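You operate a simulated robot arm through the tools that you are given. There is no shell and no other tool.

Carry out the task below with a simulated robot arm. There is one attempt and no reset: what you move stays moved.

## Task
Set flow screw 1 OUT to 2 and 1 IN to 3, then run cylinder 1 out and in.

Only the result counts: the job must be done as asked and must still hold three seconds after the hand-in. Knocking over, shifting, dropping, spilling or breaking anything else fails it.

## Robot
A 6-joint arm with a four-finger gripper, fixed in place. Base frame: the origin is on the floor under the middle of its stand, x ahead of it, y to its left, z up. Readings come in m, degrees, newtons and seconds.
It reaches about 1.012 m from its shoulder. Its first joint turns from -166.0 to 166.0 degrees. Payload 3.43 kg.
Tool frame: the origin (TCP) lies between the finger pads and is the grasp point; the fingertips stand 0.03 m ahead of it; z points along the fingers, y is the line along which they close. The gripper opens to 0.12 m; its body begins 0.085 m behind the TCP.
Orientation is told as [roll, pitch, yaw] about the base's x, y, z axes, in that order, counted from this pose: with the fingers straight down and closing along the base's y, the tool's x points along the base's -x, its y along +y and its z along -z.

## Interface
- The arm moves only by the tool send_rows. Its argument "steps" is a list that holds one entry, the list of rows, each a list of 6 numbers: the shift along the tool's x, y, z in units of 200 mm (1.0 is 200 mm), then the turn, a rotation vector about the tool's x, y, z in units of 180 degrees (1.0 is 180 degrees). In form: [[[tx, ty, tz, wx, wy, wz], ...]]. A call has 1 to 20 rows; each row is the pose to reach, as a shift and turn from the pose commanded when the call began, along the tool's axes at that moment. "fingers" is the opening, from 0 (shut) to 1 (fully open), set as the call begins (left out, the last holds). A call with a number of a shift or a turn outside -1 to 1 is refused whole. Rows are played at 5 a second. More than 0.05 m and 8.6 degrees between two rows, or a gripper value outside its range, and nothing of the call is played. A pose out of reach is approached as far as the arm can. The call stops where the force on the tool passes 80 N (or 10 N more than at its start, if that is more) or the arm is blocked; 0.2 s more then pass. Each finger travels about 0.1362 m/s and halts on what it meets, pressing with about 23 N; the grip force reading is that of the motor and also rises with nothing between the fingers. The clock runs only during rows and for 0.2 s after the last one: add rows that repeat a pose to give the fingers time. It gives the time, the measured TCP pose, the force on the tool (base axes), the opening and the grip force at its end, in the units of the frame above (readings bear some noise), with the torque about the TCP (base axes, N m) and any sound that the robot's microphone picked up, and new pictures: "pictures" is both (left out), scene, wrist or none.
- Cameras (640 x 400 px; columns grow to the right, rows downward): "scene" is fixed at [0.3986, 0.6494, 1.7658]; the picture's right is [-0.96, -0.27, 0.00], its down [-0.24, 0.87, -0.42] and it looks along [0.11, -0.41, -0.91] (base axes); focal length 335 px, centre (320, 200). "wrist" rides on the gripper at [0.071, -0.017, -0.121] in the tool frame; the picture's right is [0.23, 0.97, 0.00], its down [-0.81, 0.19, -0.55] and it looks along [-0.54, 0.13, 0.83] (tool axes); focal length 275 px, centre (320, 200). There is no depth. A picture from a camera that has moved, and an enlarged one, comes with that camera's place and axes in the base frame and with its lens.
- inspect(camera, box): a new picture of the part [left, top, right, bottom] of that camera's present view, enlarged. The clock stands still meanwhile.
- close_job(): hands the job in; it is judged then, once.

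Nothing tells you positions but the pictures and the camera data. Unless the task says otherwise, let go and move clear before handing in.

The tools are called after ">>>" as a command line: name --argument value ..., lists and objects as JSON in quotes. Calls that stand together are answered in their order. send_rows: Moves the arm, as the interface text tells. Its arguments: {"type":"object","properties":{"steps":{"type":"array"},"fingers":{"type":"number"},"pictures":{"type":"string","enum":["both","scene","wrist","none"]}},"required":["steps"]} The other tools are called the same way: inspect (camera, box) takes an enlarged picture of a part of a camera's view; close_job () hands the job in.

At the start:

```text
clock: 0.0
tcp_pos: [0.3993, 0.3016, 1.3014]
orientation: [0.1, 0.2, 0.0]
contact_force: [0.2, 0.1, -0.2]
ft_torque: [0.01, -0.02, 0.0]
grip_width: 0.1198
gripper_force: 0.0
```

scene: 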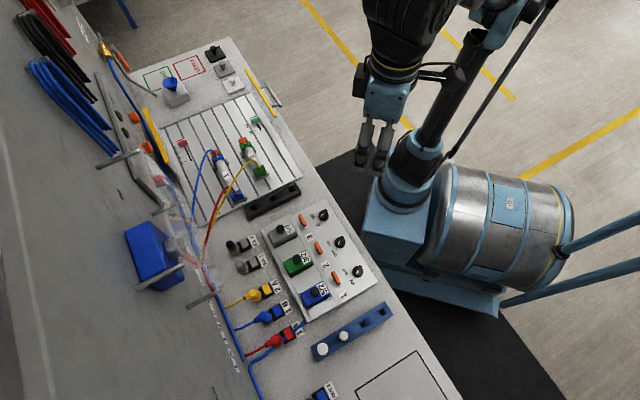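
wrist: 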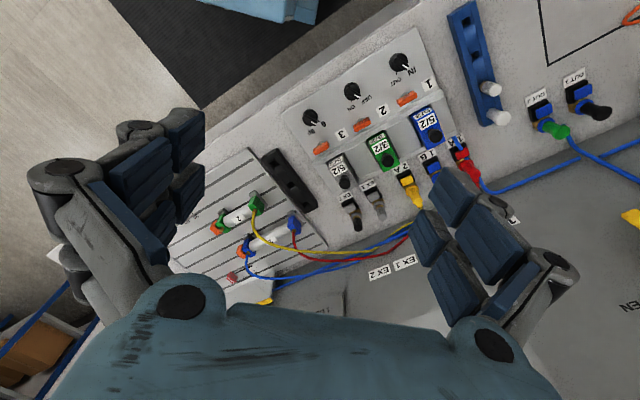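

I see a pneumatics trainer bench with valves, switches, cylinders and tubes. I'll look closer at the panel to identify flow screws, knobs and cylinder 1.

>>> inspect --camera "scene" --box '[220, 180, 400, 320]'

>>> inspect --camera "scene" --box '[140, 90, 320, 220]'

>>> inspect --camera "wrist" --box '[270, 30, 450, 160]'

>>> inspect --camera "wrist" --box '[170, 140, 420, 300]'

>>> inspect --camera "scene" --box '[80, 30, 260, 150]'

>>> inspect --camera "scene" --box '[200, 280, 420, 400]'

```text
2.86 times, centred on (310, 250) of scene
camera zoom: at [0.3986, 0.6494, 1.7658], right [-0.96, -0.27, 0.0], down [-0.24, 0.87, -0.42], along [0.11, -0.41, -0.91], focal length 957 px, centre (349, 57)
```

zoom: 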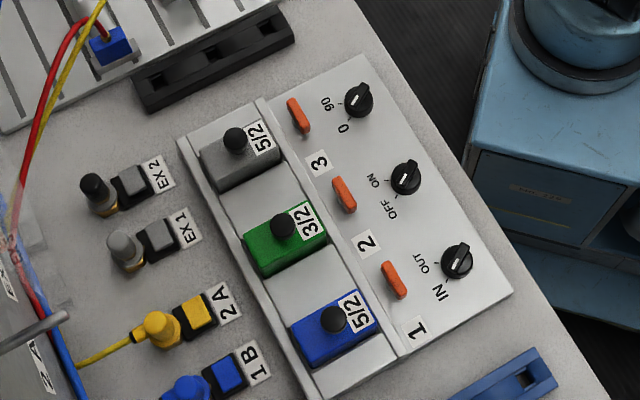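

```text
3.08 times, centred on (230, 155) of scene
camera zoom: at [0.3986, 0.6494, 1.7658], right [-0.96, -0.27, 0.0], down [-0.24, 0.87, -0.42], along [0.11, -0.41, -0.91], focal length 1031 px, centre (597, 338)
```

zoom: 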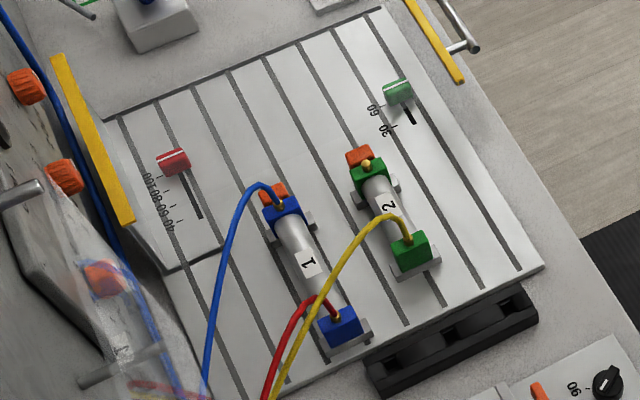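

```text
3.08 times, centred on (360, 95) of wrist
camera zoom: at [0.33, 0.2839, 1.4214], right [-0.23, 0.97, 0.0], down [0.81, 0.19, 0.55], along [0.54, 0.13, -0.83], focal length 847 px, centre (197, 523)
```

zoom: 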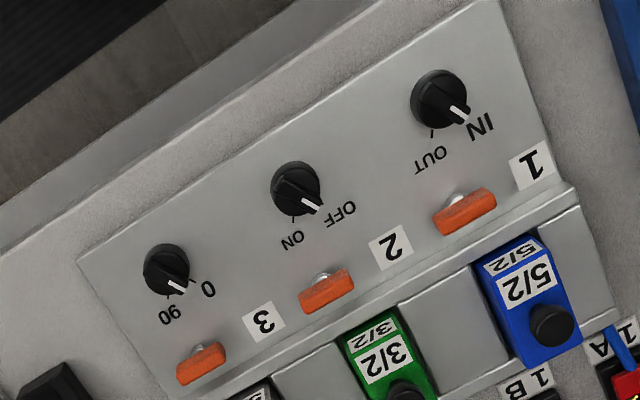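

```text
2.50 times, centred on (295, 220) of wrist
camera zoom: at [0.33, 0.2839, 1.4214], right [-0.23, 0.97, 0.0], down [0.81, 0.19, 0.55], along [0.54, 0.13, -0.83], focal length 688 px, centre (382, 150)
```

zoom: 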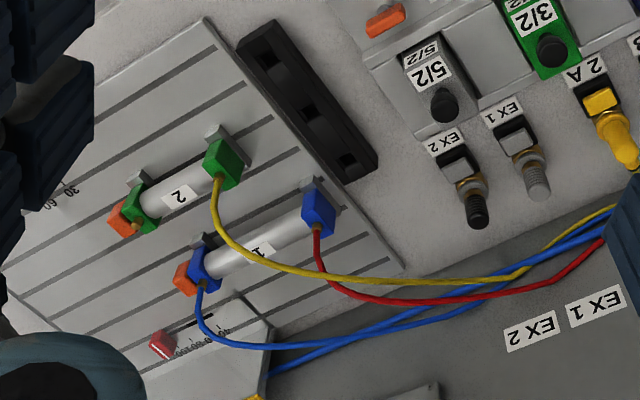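

```text
3.33 times, centred on (170, 90) of scene
camera zoom: at [0.3986, 0.6494, 1.7658], right [-0.96, -0.27, 0.0], down [-0.24, 0.87, -0.42], along [0.11, -0.41, -0.91], focal length 1117 px, centre (820, 567)
```

zoom: 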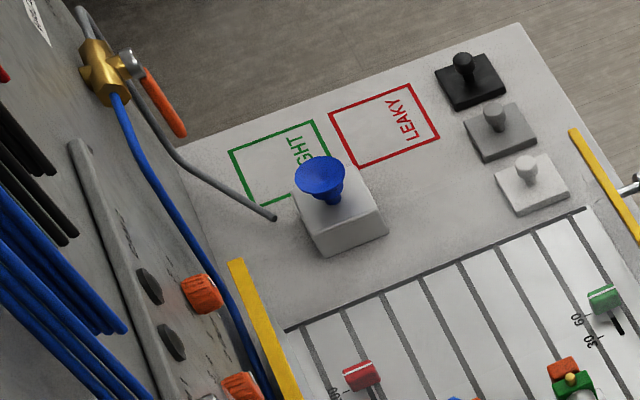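

```text
2.91 times, centred on (310, 340) of scene
camera zoom: at [0.3986, 0.6494, 1.7658], right [-0.96, -0.27, 0.0], down [-0.24, 0.87, -0.42], along [0.11, -0.41, -0.91], focal length 975 px, centre (349, -207)
```

zoom: 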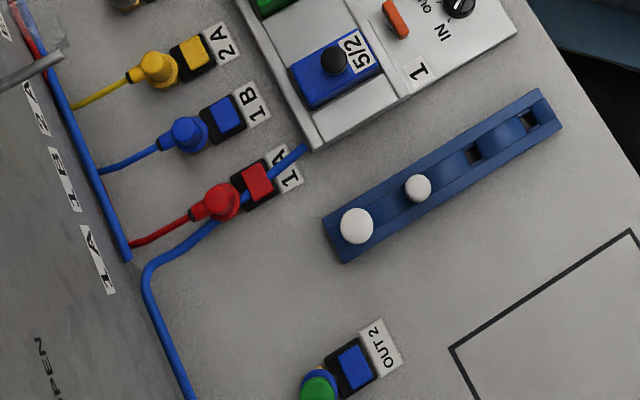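

The flow screws are not obvious on the flat panel; I suspect the orange knobs on the upright back board. Let me enlarge the back board area.

>>> inspect --camera "scene" --box '[90, 90, 230, 190]'

>>> inspect --camera "scene" --box '[80, 170, 260, 310]'

>>> inspect --camera "wrist" --box '[230, 250, 460, 400]'

>>> inspect --camera "wrist" --box '[440, 100, 640, 320]'

>>> inspect --camera "scene" --box '[0, 0, 160, 130]'

```text
4.00 times, centred on (160, 140) of scene
camera zoom: at [0.3986, 0.6494, 1.7658], right [-0.96, -0.27, 0.0], down [-0.24, 0.87, -0.42], along [0.11, -0.41, -0.91], focal length 1340 px, centre (960, 440)
```

zoom: 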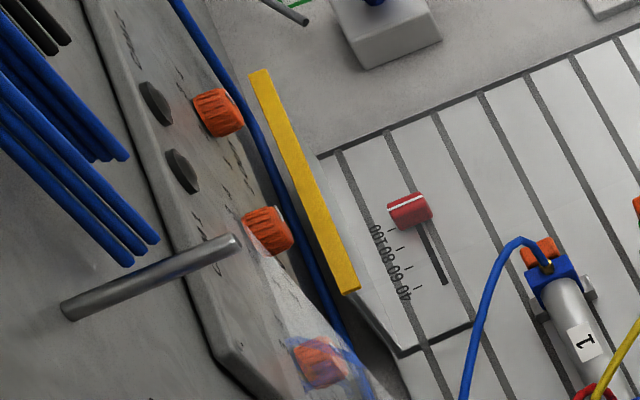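

```text
2.86 times, centred on (170, 240) of scene
camera zoom: at [0.3986, 0.6494, 1.7658], right [-0.96, -0.27, 0.0], down [-0.24, 0.87, -0.42], along [0.11, -0.41, -0.91], focal length 957 px, centre (749, 86)
```

zoom: 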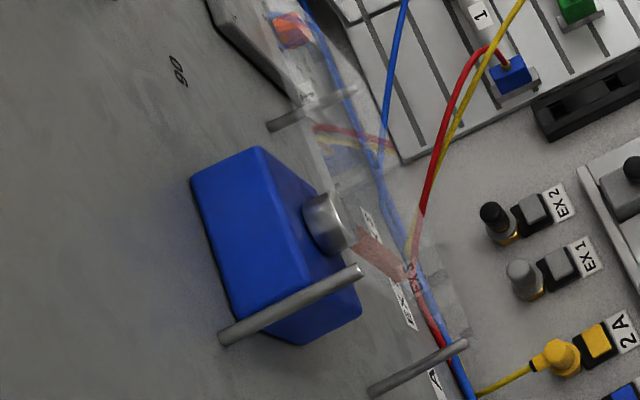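

```text
2.67 times, centred on (345, 325) of wrist
camera zoom: at [0.33, 0.2839, 1.4214], right [-0.23, 0.97, 0.0], down [0.81, 0.19, 0.55], along [0.54, 0.13, -0.83], focal length 734 px, centre (253, -133)
```

zoom: 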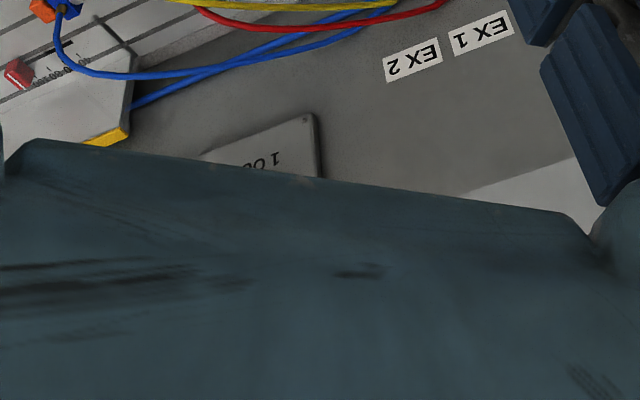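

```text
1.82 times, centred on (540, 210) of wrist
camera zoom: at [0.33, 0.2839, 1.4214], right [-0.23, 0.97, 0.0], down [0.81, 0.19, 0.55], along [0.54, 0.13, -0.83], focal length 500 px, centre (-80, 182)
```

zoom: 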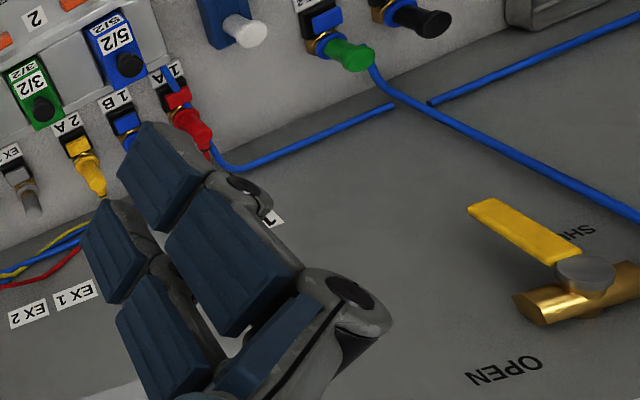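

```text
3.08 times, centred on (80, 65) of scene
camera zoom: at [0.3986, 0.6494, 1.7658], right [-0.96, -0.27, 0.0], down [-0.24, 0.87, -0.42], along [0.11, -0.41, -0.91], focal length 1031 px, centre (1058, 615)
```

zoom: 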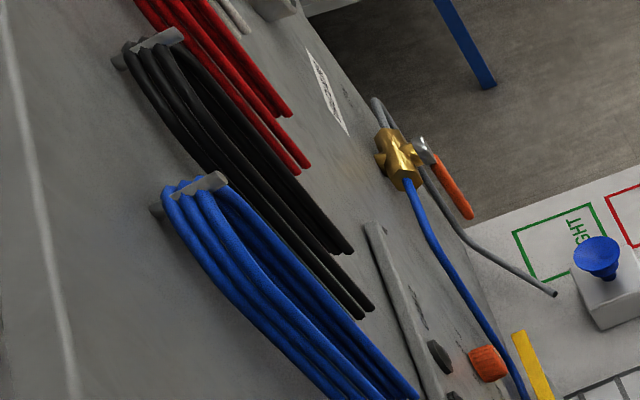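

The orange knobs sit on a plate marked "1 OUT" low on the upright back board, which stands diagonally beyond the bench. I'll turn the wrist to look squarely at that board from a safe distance.

>>> send_rows --steps '[[[-0.09, -0.025, 0.025, -0.01295, -0.02982, -0.02386], [-0.18, -0.05, 0.05, -0.0259, -0.05964, -0.04772], [-0.27, -0.075, 0.075, -0.03885, -0.08946, -0.07158], [-0.36, -0.1, 0.1, -0.0518, -0.11928, -0.09544], [-0.45, -0.125, 0.125, -0.06475, -0.1491, -0.1193], [-0.54, -0.15, 0.15, -0.0777, -0.17892, -0.14316], [-0.63, -0.175, 0.175, -0.09065, -0.20874, -0.16702], [-0.72, -0.2, 0.2, -0.1036, -0.23856, -0.19088], [-0.81, -0.225, 0.225, -0.11655, -0.26838, -0.21474], [-0.9, -0.25, 0.25, -0.1295, -0.2982, -0.2386]]]'

```text
clock: 2.2
tcp_pos: [0.5661, 0.2479, 1.2585]
orientation: [-0.7, -57.6, 47.5]
contact_force: [-0.6, -0.8, 0.5]
ft_torque: [0.02, 0.03, -0.03]
grip_width: 0.1201
gripper_force: 0.1
camera wrist: at [0.484, 0.1344, 1.2622], right [-0.79, 0.57, -0.2], down [-0.17, 0.11, 0.98], along [0.58, 0.81, 0.01], focal length 275 px, centre (320, 200)
```

scene: 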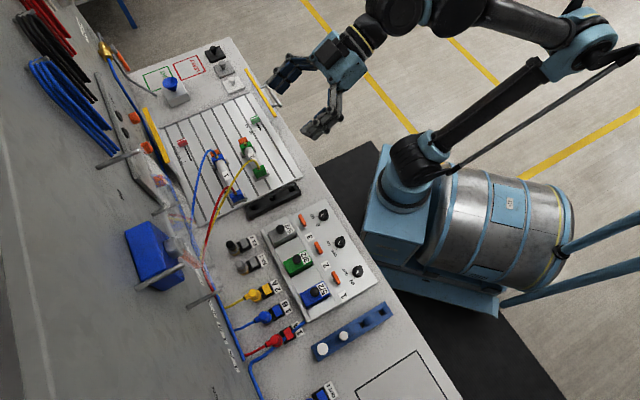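
wrist: 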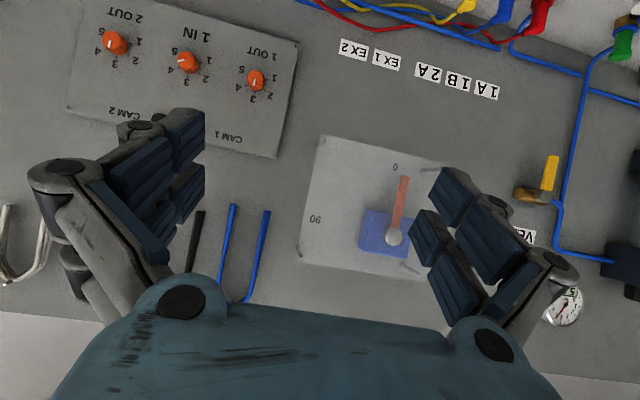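

The picture is upside down, but clear: a plate with orange dials "1 OUT", "1 IN", "2 OUT" (scales 1–5) and CAM 1/2, a clear-covered blue box, gauge and yellow shut-off. I'll enlarge these.

>>> inspect --camera "wrist" --box '[60, 0, 310, 160]'

>>> inspect --camera "wrist" --box '[150, 30, 300, 125]'

>>> inspect --camera "wrist" --box '[490, 130, 640, 340]'

>>> inspect --camera "wrist" --box '[280, 120, 480, 290]'

>>> inspect --camera "scene" --box '[140, 60, 320, 230]'

```text
2.50 times, centred on (185, 80) of wrist
camera zoom: at [0.484, 0.1344, 1.2622], right [-0.79, 0.57, -0.2], down [-0.17, 0.11, 0.98], along [0.58, 0.81, 0.01], focal length 688 px, centre (658, 500)
```

zoom: 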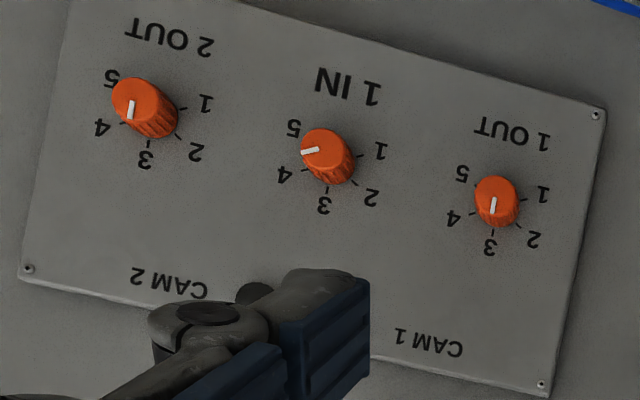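

```text
4.21 times, centred on (225, 78) of wrist
camera zoom: at [0.484, 0.1344, 1.2622], right [-0.79, 0.57, -0.2], down [-0.17, 0.11, 0.98], along [0.58, 0.81, 0.01], focal length 1159 px, centre (720, 716)
```

zoom: 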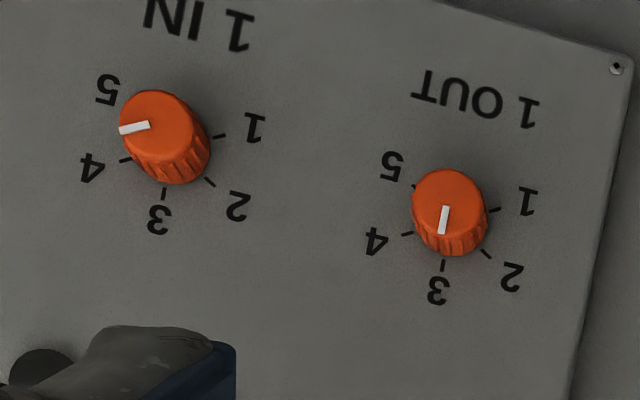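

```text
1.90 times, centred on (565, 235) of wrist
camera zoom: at [0.484, 0.1344, 1.2622], right [-0.79, 0.57, -0.2], down [-0.17, 0.11, 0.98], along [0.58, 0.81, 0.01], focal length 524 px, centre (-147, 133)
```

zoom: 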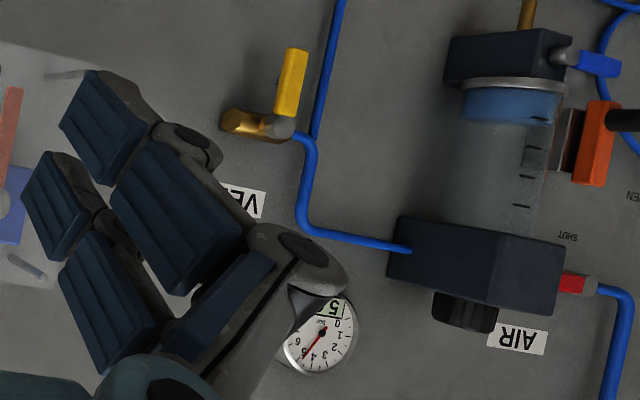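

```text
2.35 times, centred on (380, 205) of wrist
camera zoom: at [0.484, 0.1344, 1.2622], right [-0.79, 0.57, -0.2], down [-0.17, 0.11, 0.98], along [0.58, 0.81, 0.01], focal length 648 px, centre (179, 188)
```

zoom: 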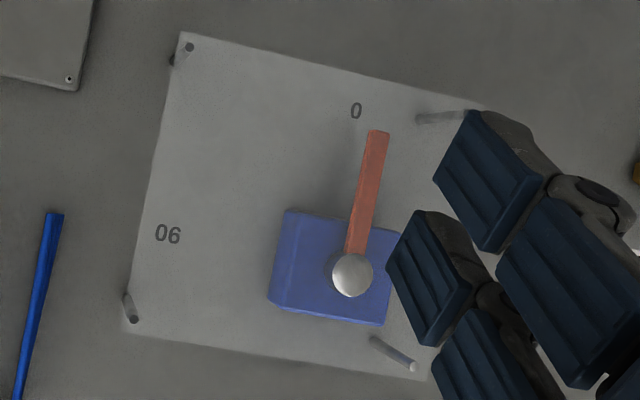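

```text
2.35 times, centred on (230, 145) of scene
camera zoom: at [0.3986, 0.6494, 1.7658], right [-0.96, -0.27, 0.0], down [-0.24, 0.87, -0.42], along [0.11, -0.41, -0.91], focal length 788 px, centre (532, 329)
```

zoom: 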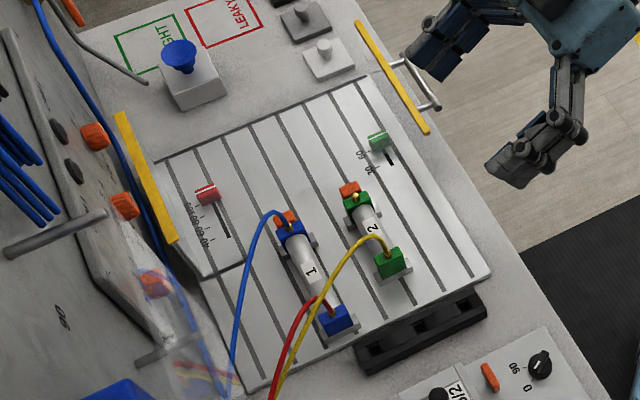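

I take 1 OUT at about (0.836, 0.401, 1.107) and 1 IN at about (0.906, 0.331, 1.105), with the board facing at 45°. 1 OUT reads 3 and 1 IN about 4.3–4.4. I'll hold a moment to get settled readings before approaching.

>>> send_rows --steps '[[[0, 0, 0, 0, 0, 0], [0, 0, 0, 0, 0, 0], [0, 0, 0, 0, 0, 0]]]' --pictures "none"

```text
clock: 3.0
tcp_pos: [0.5658, 0.248, 1.2589]
orientation: [-0.7, -57.6, 47.7]
contact_force: [-0.3, 0.0, -1.0]
ft_torque: [-0.02, -0.01, 0.01]
grip_width: 0.1199
gripper_force: 0.0
```

The settled pose reads about 1 cm off from what I commanded, so I'll go by measured readings and pictures. Next I turn square to the board and stop about 15 cm in front of 1 OUT, with the fingers narrowed to about 5 cm.

>>> send_rows --steps '[[[0.025, -0.045, 0.095, 0.001, -0.018, 0.0005], [0.05, -0.09, 0.19, 0.002, -0.036, 0.001], [0.075, -0.135, 0.285, 0.003, -0.054, 0.0016], [0.1, -0.18, 0.38, 0.004, -0.072, 0.0021], [0.125, -0.225, 0.475, 0.005, -0.09, 0.0026], [0.15, -0.27, 0.57, 0.006, -0.108, 0.0031], [0.175, -0.315, 0.665, 0.007, -0.126, 0.0036], [0.2, -0.36, 0.76, 0.008, -0.144, 0.0042], [0.225, -0.405, 0.855, 0.009, -0.162, 0.0047], [0.25, -0.45, 0.95, 0.0099, -0.18, 0.0052], [0.25, -0.45, 0.95, 0.0099, -0.18, 0.0052], [0.25, -0.45, 0.95, 0.0099, -0.18, 0.0052]]]' --fingers 0.45

```text
clock: 5.6
tcp_pos: [0.7235, 0.2868, 1.1124]
orientation: [3.6, -89.8, 41.5]
contact_force: [0.2, -0.6, -0.2]
ft_torque: [-0.02, 0.03, 0.01]
grip_width: 0.054
gripper_force: 0.0
camera wrist: at [0.6505, 0.19, 1.0415], right [-0.69, 0.69, -0.23], down [-0.53, -0.25, 0.81], along [0.5, 0.68, 0.54], focal length 275 px, centre (320, 200)
```

scene: 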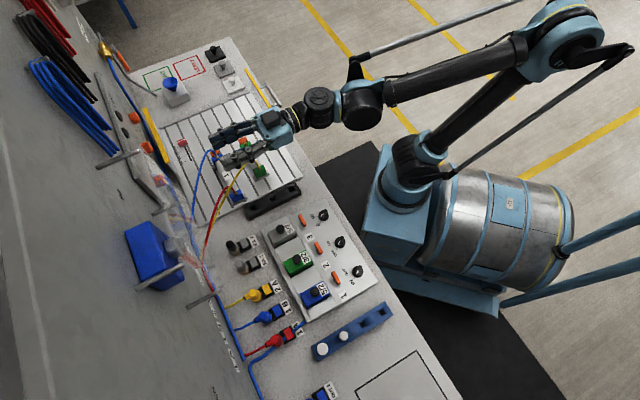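
wrist: 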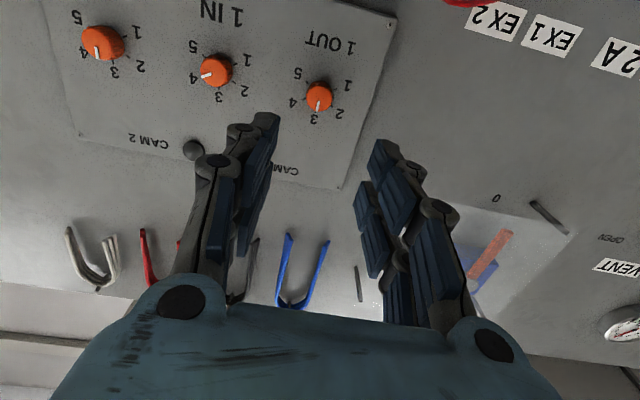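

The gripper now faces the board squarely, about 16 cm from 1 OUT and nearly on its axis. I'll zoom in on the dials to read the scales exactly.

>>> inspect --camera "wrist" --box '[270, 50, 370, 135]'

>>> inspect --camera "wrist" --box '[170, 25, 270, 110]'

>>> inspect --camera "wrist" --box '[480, 180, 640, 350]'

```text
4.71 times, centred on (320, 92) of wrist
camera zoom: at [0.6505, 0.19, 1.0415], right [-0.69, 0.69, -0.23], down [-0.53, -0.25, 0.81], along [0.5, 0.68, 0.54], focal length 1295 px, centre (320, 706)
```

zoom: 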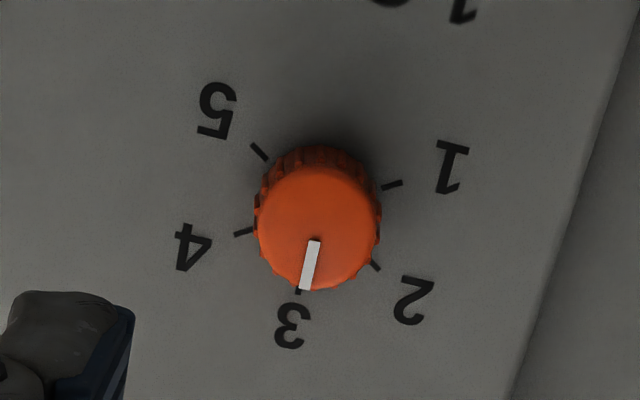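

```text
4.71 times, centred on (220, 68) of wrist
camera zoom: at [0.6505, 0.19, 1.0415], right [-0.69, 0.69, -0.23], down [-0.53, -0.25, 0.81], along [0.5, 0.68, 0.54], focal length 1295 px, centre (791, 824)
```

zoom: 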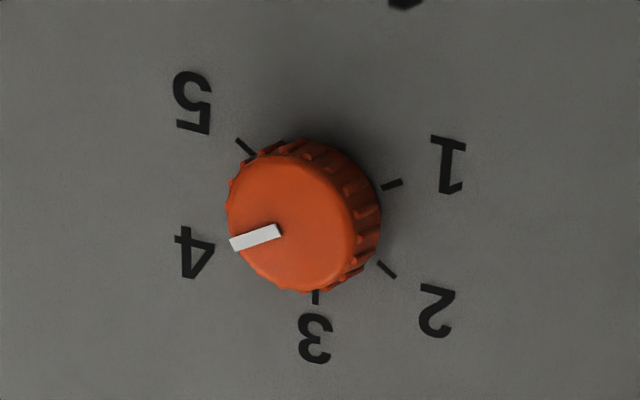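

```text
2.35 times, centred on (560, 265) of wrist
camera zoom: at [0.6505, 0.19, 1.0415], right [-0.69, 0.69, -0.23], down [-0.53, -0.25, 0.81], along [0.5, 0.68, 0.54], focal length 648 px, centre (-245, 47)
```

zoom: 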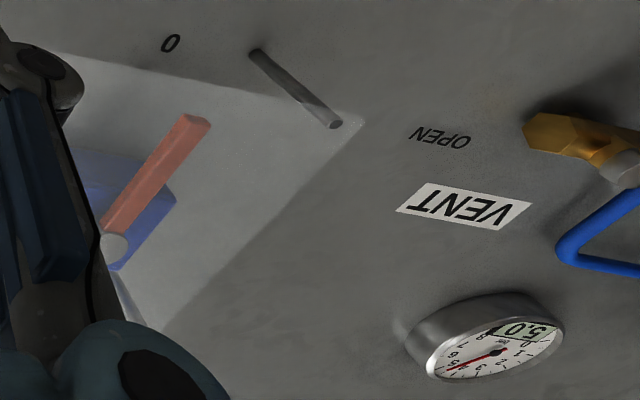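

Scale marks are 60° apart with 3 straight up, and 1 OUT points at 3.0 and 1 IN at 4.0, so each must turn 60° counter-clockwise as seen from the front. I'll move closer to 1 OUT while pre-rolling the gripper +30° so the turn runs from +30° to −30°.

>>> send_rows --steps '[[[0.004, -0.003, 0.09, 0, 0, 0.028], [0.01, -0.006, 0.18, 0, 0, 0.056], [0.016, -0.009, 0.27, 0, 0, 0.084], [0.022, -0.012, 0.36, 0, 0, 0.112], [0.028, -0.015, 0.45, 0, 0, 0.14], [0.028, -0.015, 0.525, 0, 0, 0.1667], [0.028, -0.015, 0.525, 0, 0, 0.1667], [0.028, -0.015, 0.525, 0, 0, 0.1667]]]' --fingers 0.45

```text
clock: 7.4
tcp_pos: [0.7986, 0.3572, 1.1079]
orientation: [89.8, -60.0, -44.8]
contact_force: [0.5, 0.0, 0.1]
ft_torque: [0.0, -0.02, -0.04]
grip_width: 0.0542
gripper_force: 0.1
camera wrist: at [0.7002, 0.2879, 1.0374], right [-0.68, 0.68, 0.29], down [-0.22, -0.56, 0.8], along [0.7, 0.48, 0.53], focal length 275 px, centre (320, 200)
```

scene: 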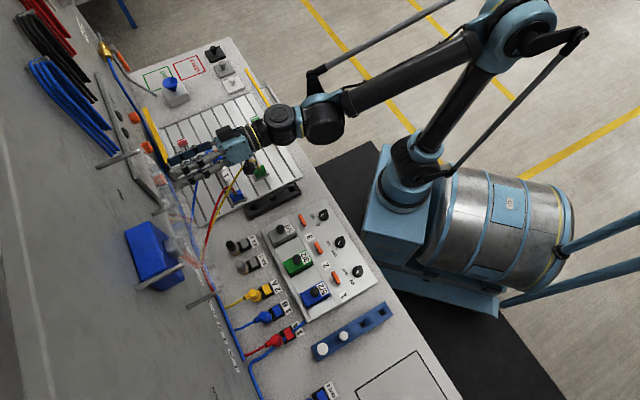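
wrist: 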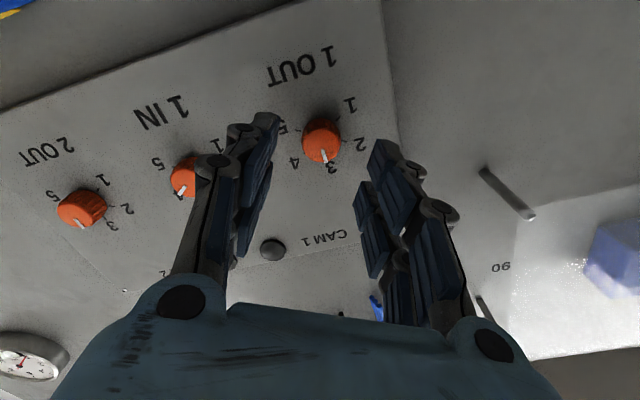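

The gripper is just short of the knob, well centred. I'll zoom in to check alignment before closing in.

>>> inspect --camera "wrist" --box '[270, 90, 380, 185]'

>>> inspect --camera "scene" --box '[110, 100, 260, 220]'

```text
4.21 times, centred on (325, 138) of wrist
camera zoom: at [0.7002, 0.2879, 1.0374], right [-0.68, 0.68, 0.29], down [-0.22, -0.56, 0.8], along [0.7, 0.48, 0.53], focal length 1159 px, centre (299, 463)
```

zoom: 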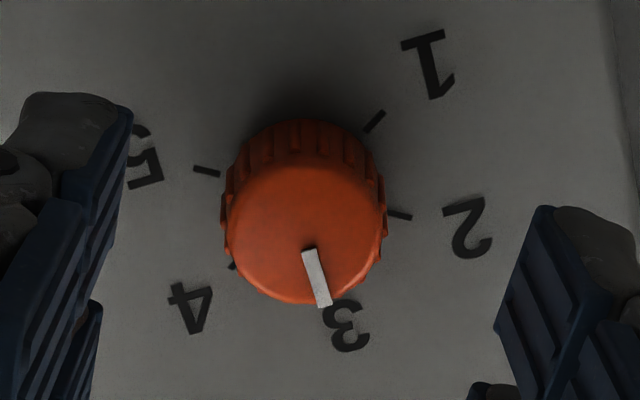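

```text
3.33 times, centred on (185, 160) of scene
camera zoom: at [0.3986, 0.6494, 1.7658], right [-0.96, -0.27, 0.0], down [-0.24, 0.87, -0.42], along [0.11, -0.41, -0.91], focal length 1117 px, centre (770, 333)
```

zoom: 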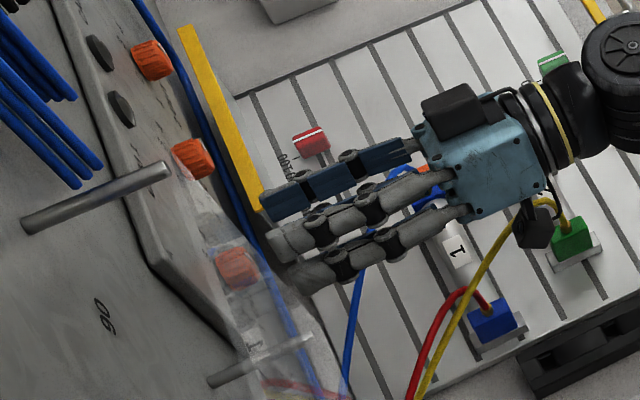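

The knob face is at about 0.874 m along the board normal and the tool is centred within about 1 mm. I'll advance 37 mm so the fingertips overlap the knob, staying clear of the plate.

>>> send_rows --steps '[[[0.003, 0, 0.05, 0, 0, 0], [0.006, 0.001, 0.1, 0, 0, 0], [0.008, 0.001, 0.15, 0, 0, 0], [0.008, 0.001, 0.183, 0, 0, 0], [0.008, 0.001, 0.183, 0, 0, 0]]]' --fingers 0.45 --pictures "wrist"

```text
clock: 8.6
tcp_pos: [0.8242, 0.3852, 1.1058]
orientation: [89.7, -60.0, -44.7]
contact_force: [0.3, 0.5, -0.6]
ft_torque: [-0.02, 0.02, 0.02]
grip_width: 0.054
gripper_force: 0.1
camera wrist: at [0.7255, 0.3149, 1.0363], right [-0.68, 0.68, 0.29], down [-0.22, -0.56, 0.8], along [0.7, 0.48, 0.53], focal length 275 px, centre (320, 200)
```

wrist: 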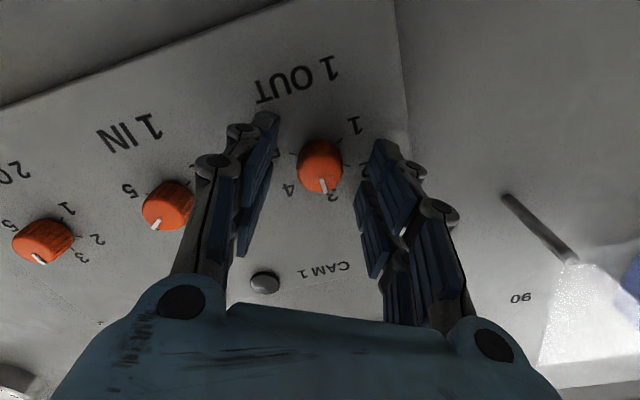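

The fingertips now flank the knob with no contact. I'll close on it.

>>> send_rows --steps '[[[0, 0, 0, 0, 0, 0], [0, 0, 0, 0, 0, 0], [0, 0, 0, 0, 0, 0], [0, 0, 0, 0, 0, 0]]]' --fingers 0 --pictures "wrist"

>>> inspect --camera "wrist" --box '[265, 100, 375, 195]'

```text
clock: 9.6
tcp_pos: [0.8243, 0.386, 1.1069]
orientation: [89.7, -60.0, -44.7]
contact_force: [-2.0, -5.6, -10.5]
ft_torque: [-0.18, 0.22, -0.11]
grip_width: 0.0236
gripper_force: 45.1
camera wrist: at [0.7255, 0.3147, 1.036], right [-0.68, 0.68, 0.29], down [-0.22, -0.56, 0.8], along [0.7, 0.48, 0.53], focal length 275 px, centre (320, 200)
```

wrist: 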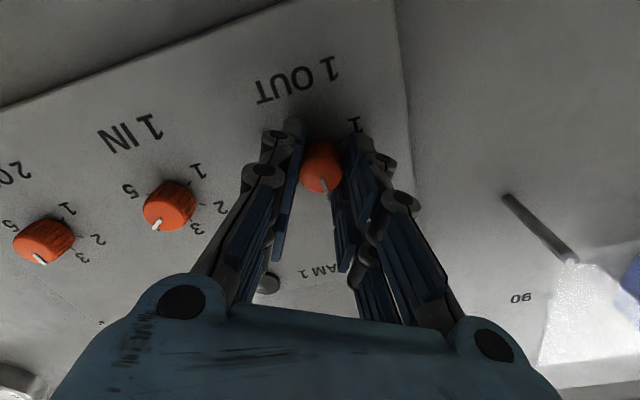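

```text
4.21 times, centred on (320, 148) of wrist
camera zoom: at [0.7255, 0.3147, 1.036], right [-0.68, 0.68, 0.29], down [-0.22, -0.56, 0.8], along [0.7, 0.48, 0.53], focal length 1159 px, centre (320, 421)
```

zoom: 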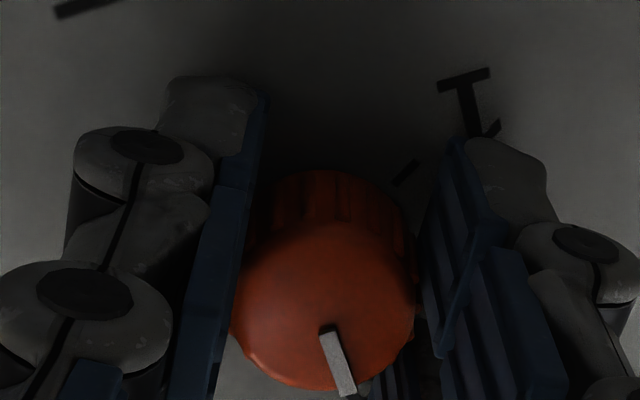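

The knob is held (23.6 mm wide) with only a small side load. Now I'll turn it 60° counter-clockwise (−60° about the tool axis).

>>> send_rows --steps '[[[0, 0, 0, 0, 0, -0.0278], [0, 0, 0, 0, 0, -0.0556], [0, 0, 0, 0, 0, -0.0833], [0, 0, 0, 0, 0, -0.1111], [0, 0, 0, 0, 0, -0.1389], [0, 0, 0, 0, 0, -0.1667], [0, 0, 0, 0, 0, -0.1944], [0, 0, 0, 0, 0, -0.2222], [0, 0, 0, 0, 0, -0.25], [0, 0, 0, 0, 0, -0.2778], [0, 0, 0, 0, 0, -0.3056], [0, 0, 0, 0, 0, -0.3333], [0, 0, 0, 0, 0, -0.3333], [0, 0, 0, 0, 0, -0.3333]]]' --fingers 0 --pictures "wrist"

>>> inspect --camera "wrist" --box '[265, 100, 375, 195]'

```text
clock: 12.6
tcp_pos: [0.824, 0.3856, 1.1068]
orientation: [-89.6, -60.0, 134.8]
contact_force: [13.9, 19.6, -11.2]
ft_torque: [-0.18, 0.13, 0.09]
grip_width: 0.0234
gripper_force: 44.8
camera wrist: at [0.7753, 0.2646, 1.0526], right [-0.52, 0.51, -0.69], down [-0.79, 0.01, 0.61], along [0.32, 0.86, 0.4], focal length 275 px, centre (320, 200)
```

wrist: 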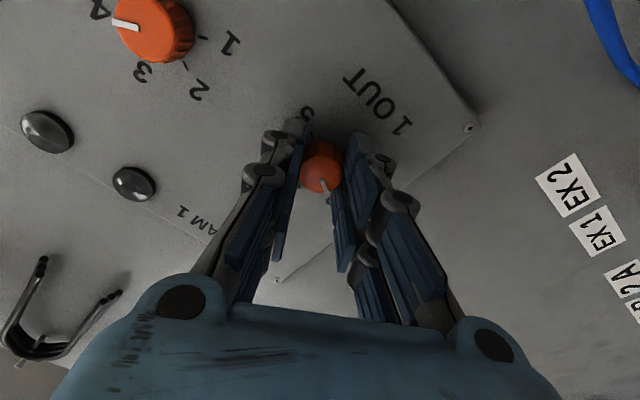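

```text
4.21 times, centred on (320, 148) of wrist
camera zoom: at [0.7753, 0.2646, 1.0526], right [-0.52, 0.51, -0.69], down [-0.79, 0.01, 0.61], along [0.32, 0.86, 0.4], focal length 1159 px, centre (320, 421)
```

zoom: 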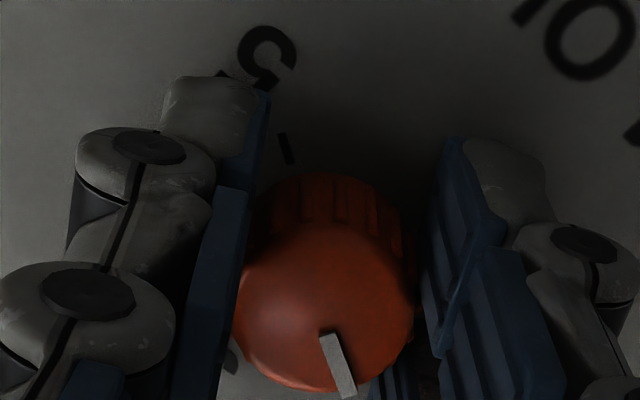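

The pointer followed the gripper with no slip. I'll let go and back off slightly to read the dial.

>>> send_rows --steps '[[[0, 0, 0, 0, 0, 0], [0, 0, 0, 0, 0, 0], [0, 0, 0, 0, 0, 0]]]' --fingers 0.45 --pictures "none"

>>> send_rows --steps '[[[0, 0, -0.08, 0, 0, 0.028], [0, 0, -0.16, 0, 0, 0.056], [0, 0, -0.24, 0, 0, 0.083], [0, 0, -0.32, 0, 0, 0.111], [0, 0, -0.4, 0, 0, 0.139], [0, 0, -0.45, 0, 0, 0.1667], [0, 0, -0.45, 0, 0, 0.1667]]]' --pictures "both"

>>> inspect --camera "wrist" --box '[270, 70, 370, 155]'

>>> inspect --camera "wrist" --box '[160, 20, 280, 125]'

```text
clock: 13.4
tcp_pos: [0.823, 0.3839, 1.1076]
orientation: [-89.7, -60.0, 134.7]
contact_force: [0.1, 1.6, -0.3]
ft_torque: [-0.03, 0.02, -0.01]
grip_width: 0.0538
gripper_force: 0.0
```

```text
clock: 15.0
tcp_pos: [0.7609, 0.3205, 1.1058]
orientation: [35.3, -89.7, 9.8]
contact_force: [-0.5, -0.2, 0.2]
ft_torque: [-0.01, 0.01, 0.0]
grip_width: 0.0541
gripper_force: 0.0
camera wrist: at [0.6878, 0.2231, 1.0347], right [-0.69, 0.69, -0.23], down [-0.52, -0.26, 0.81], along [0.5, 0.68, 0.54], focal length 275 px, centre (320, 200)
```

scene: 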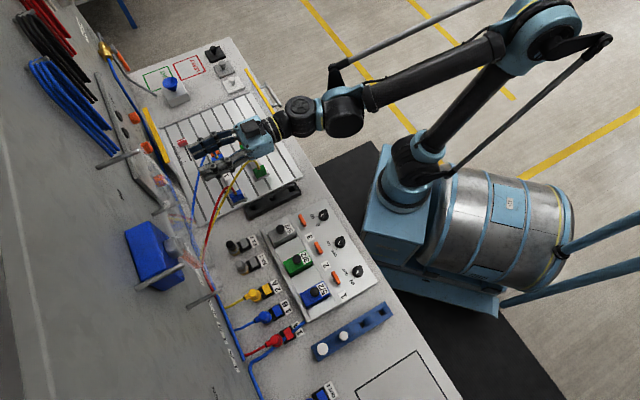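
wrist: 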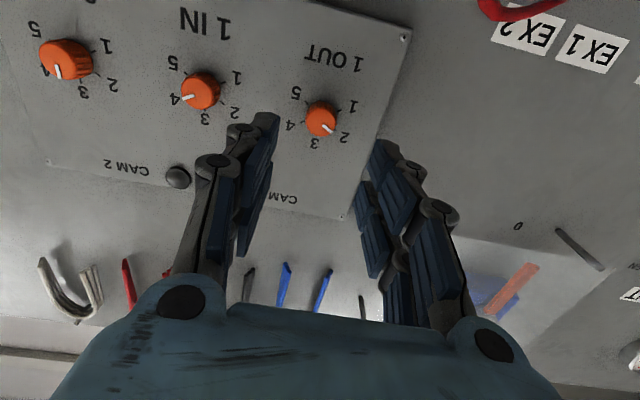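

```text
4.71 times, centred on (320, 112) of wrist
camera zoom: at [0.6878, 0.2231, 1.0347], right [-0.69, 0.69, -0.23], down [-0.52, -0.26, 0.81], along [0.5, 0.68, 0.54], focal length 1295 px, centre (320, 612)
```

zoom: 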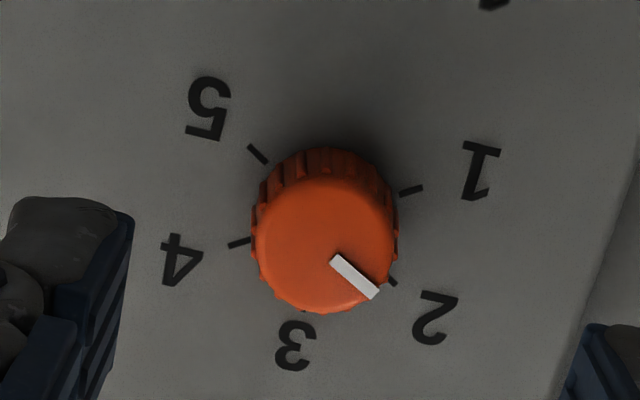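

```text
3.81 times, centred on (220, 72) of wrist
camera zoom: at [0.6878, 0.2231, 1.0347], right [-0.69, 0.69, -0.23], down [-0.52, -0.26, 0.81], along [0.5, 0.68, 0.54], focal length 1049 px, centre (701, 686)
```

zoom: 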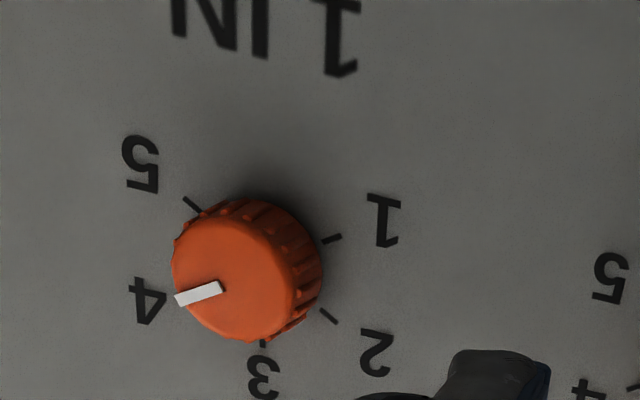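

1 OUT now reads 2.0. Next I slide about 10 cm right to the 1 IN axis (about t=0.412, z=1.106), pre-roll +30° and move closer.

>>> send_rows --steps '[[[0, -0.1, 0, 0, 0, 0.028], [0, -0.2, 0, 0, 0, 0.056], [-0.001, -0.3, 0, 0, 0, 0.083], [-0.002, -0.4, 0, 0, 0, 0.111], [-0.0035, -0.503, 0, 0, 0, 0.139], [-0.0035, -0.503, 0.08, 0, 0, 0.1667], [-0.0035, -0.503, 0.17, 0, 0, 0.1667], [-0.0035, -0.503, 0.27, 0, 0, 0.1667], [-0.0035, -0.503, 0.27, 0, 0, 0.1667], [-0.0035, -0.503, 0.27, 0, 0, 0.1667]]]' --fingers 0.45

>>> inspect --camera "wrist" --box '[270, 90, 380, 185]'

```text
clock: 17.2
tcp_pos: [0.8704, 0.2894, 1.1091]
orientation: [89.8, -59.9, -44.8]
contact_force: [-0.3, 0.4, 0.5]
ft_torque: [0.0, 0.0, 0.0]
grip_width: 0.0541
gripper_force: 0.0
camera wrist: at [0.7719, 0.219, 1.0379], right [-0.68, 0.68, 0.29], down [-0.22, -0.56, 0.8], along [0.7, 0.48, 0.53], focal length 275 px, centre (320, 200)
```

scene: 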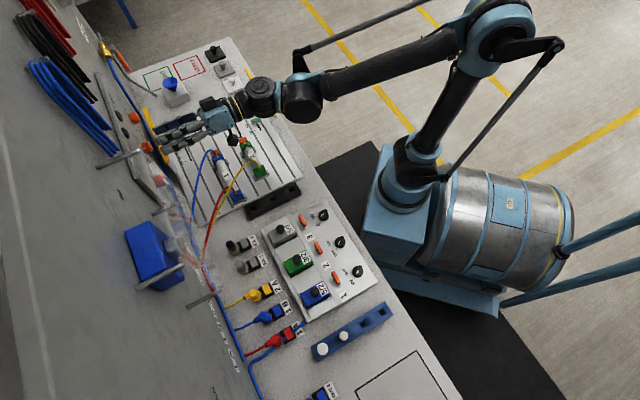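
wrist: 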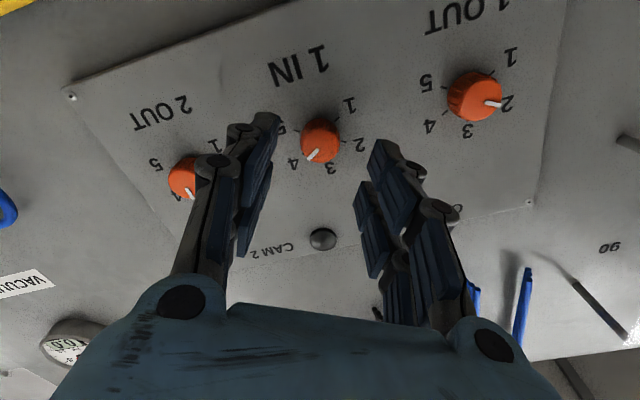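

```text
4.21 times, centred on (325, 138) of wrist
camera zoom: at [0.7719, 0.219, 1.0379], right [-0.68, 0.68, 0.29], down [-0.22, -0.56, 0.8], along [0.7, 0.48, 0.53], focal length 1159 px, centre (299, 463)
```

zoom: 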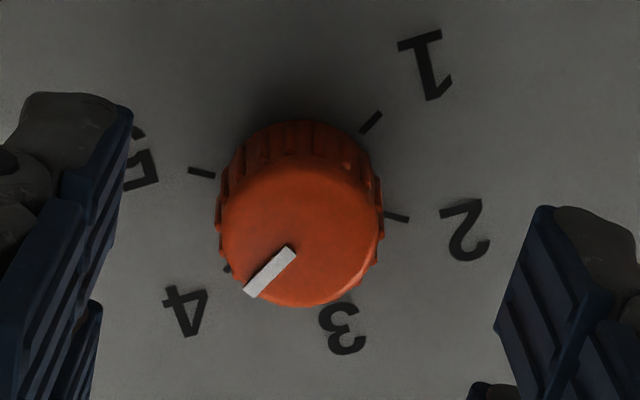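

1 IN reads 4.0 and is nearly centred; a 3 mm downward correction is needed. I'll advance 35 mm and close on it.

>>> send_rows --steps '[[[0.006, -0.004, 0.04, 0, 0, 0], [0.012, -0.007, 0.09, 0, 0, 0], [0.012, -0.007, 0.14, 0, 0, 0], [0.012, -0.007, 0.175, 0, 0, 0], [0.012, -0.007, 0.175, 0, 0, 0], [0.012, -0.007, 0.175, 0, 0, 0]]]' --fingers 0.45 --pictures "wrist"

>>> send_rows --steps '[[[0, 0, 0, 0, 0, 0], [0, 0, 0, 0, 0, 0], [0, 0, 0, 0, 0, 0], [0, 0, 0, 0, 0, 0]]]' --fingers 0 --pictures "wrist"

```text
clock: 18.6
tcp_pos: [0.8942, 0.3136, 1.1055]
orientation: [89.8, -60.1, -44.8]
contact_force: [0.5, -0.4, 1.2]
ft_torque: [0.0, 0.04, -0.01]
grip_width: 0.0541
gripper_force: 0.0
camera wrist: at [0.7954, 0.2427, 1.0348], right [-0.68, 0.68, 0.29], down [-0.22, -0.56, 0.8], along [0.7, 0.48, 0.53], focal length 275 px, centre (320, 200)
```

wrist: 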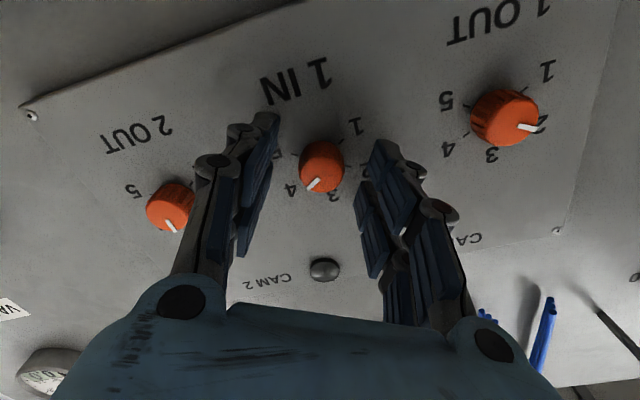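

```text
clock: 19.6
tcp_pos: [0.8928, 0.3125, 1.105]
orientation: [89.9, -59.9, -44.7]
contact_force: [-8.7, 5.4, 2.4]
ft_torque: [0.03, -0.01, 0.41]
grip_width: 0.0233
gripper_force: 44.7
camera wrist: at [0.7949, 0.243, 1.035], right [-0.68, 0.68, 0.29], down [-0.22, -0.56, 0.8], along [0.7, 0.48, 0.53], focal length 275 px, centre (320, 200)
```

wrist: 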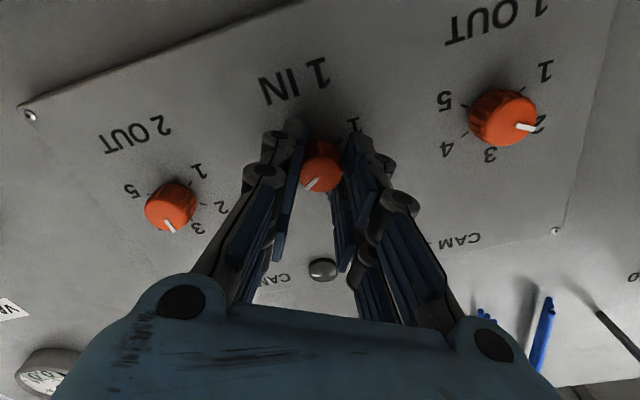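

The 1 IN knob is held. I'll turn it 60° counter-clockwise, then release and back off.

>>> send_rows --steps '[[[0, 0, 0, 0, 0, -0.0278], [0, 0, 0, 0, 0, -0.0556], [0, 0, 0, 0, 0, -0.0833], [0, 0, 0, 0, 0, -0.1111], [0, 0, 0, 0, 0, -0.1389], [0, 0, 0, 0, 0, -0.1667], [0, 0, 0, 0, 0, -0.1944], [0, 0, 0, 0, 0, -0.2222], [0, 0, 0, 0, 0, -0.25], [0, 0, 0, 0, 0, -0.2778], [0, 0, 0, 0, 0, -0.3056], [0, 0, 0, 0, 0, -0.3333], [0, 0, 0, 0, 0, -0.3333], [0, 0, 0, 0, 0, -0.3333]]]' --fingers 0 --pictures "wrist"

>>> send_rows --steps '[[[0, 0, 0, 0, 0, 0], [0, 0, 0, 0, 0, 0], [0, 0, 0, 0, 0, 0]]]' --fingers 0.45 --pictures "wrist"

```text
clock: 22.6
tcp_pos: [0.8925, 0.3131, 1.1051]
orientation: [-89.9, -60.0, 134.9]
contact_force: [9.5, 15.5, 34.6]
ft_torque: [0.65, -0.65, 0.31]
grip_width: 0.023
gripper_force: 45.6
camera wrist: at [0.8453, 0.1928, 1.0517], right [-0.52, 0.51, -0.69], down [-0.79, 0.01, 0.61], along [0.32, 0.86, 0.4], focal length 275 px, centre (320, 200)
```

wrist: 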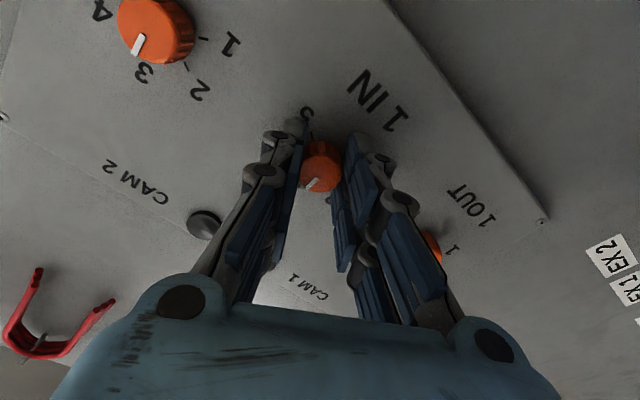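

```text
clock: 23.4
tcp_pos: [0.8937, 0.3129, 1.1051]
orientation: [-89.8, -60.0, 134.8]
contact_force: [-0.3, 0.4, -0.1]
ft_torque: [0.0, -0.02, 0.0]
grip_width: 0.054
gripper_force: 0.1
camera wrist: at [0.8456, 0.1923, 1.0507], right [-0.52, 0.51, -0.69], down [-0.79, 0.01, 0.61], along [0.32, 0.86, 0.4], focal length 275 px, centre (320, 200)
```

wrist: 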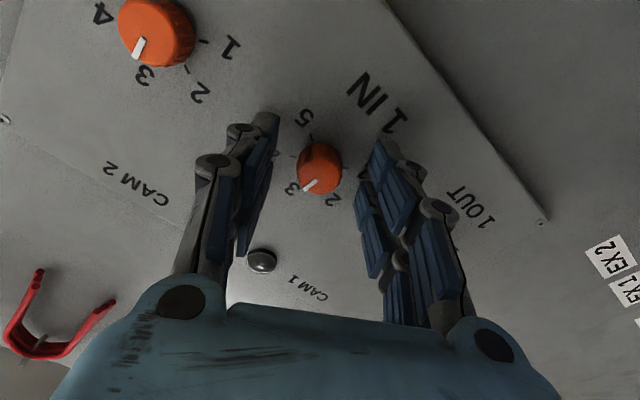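

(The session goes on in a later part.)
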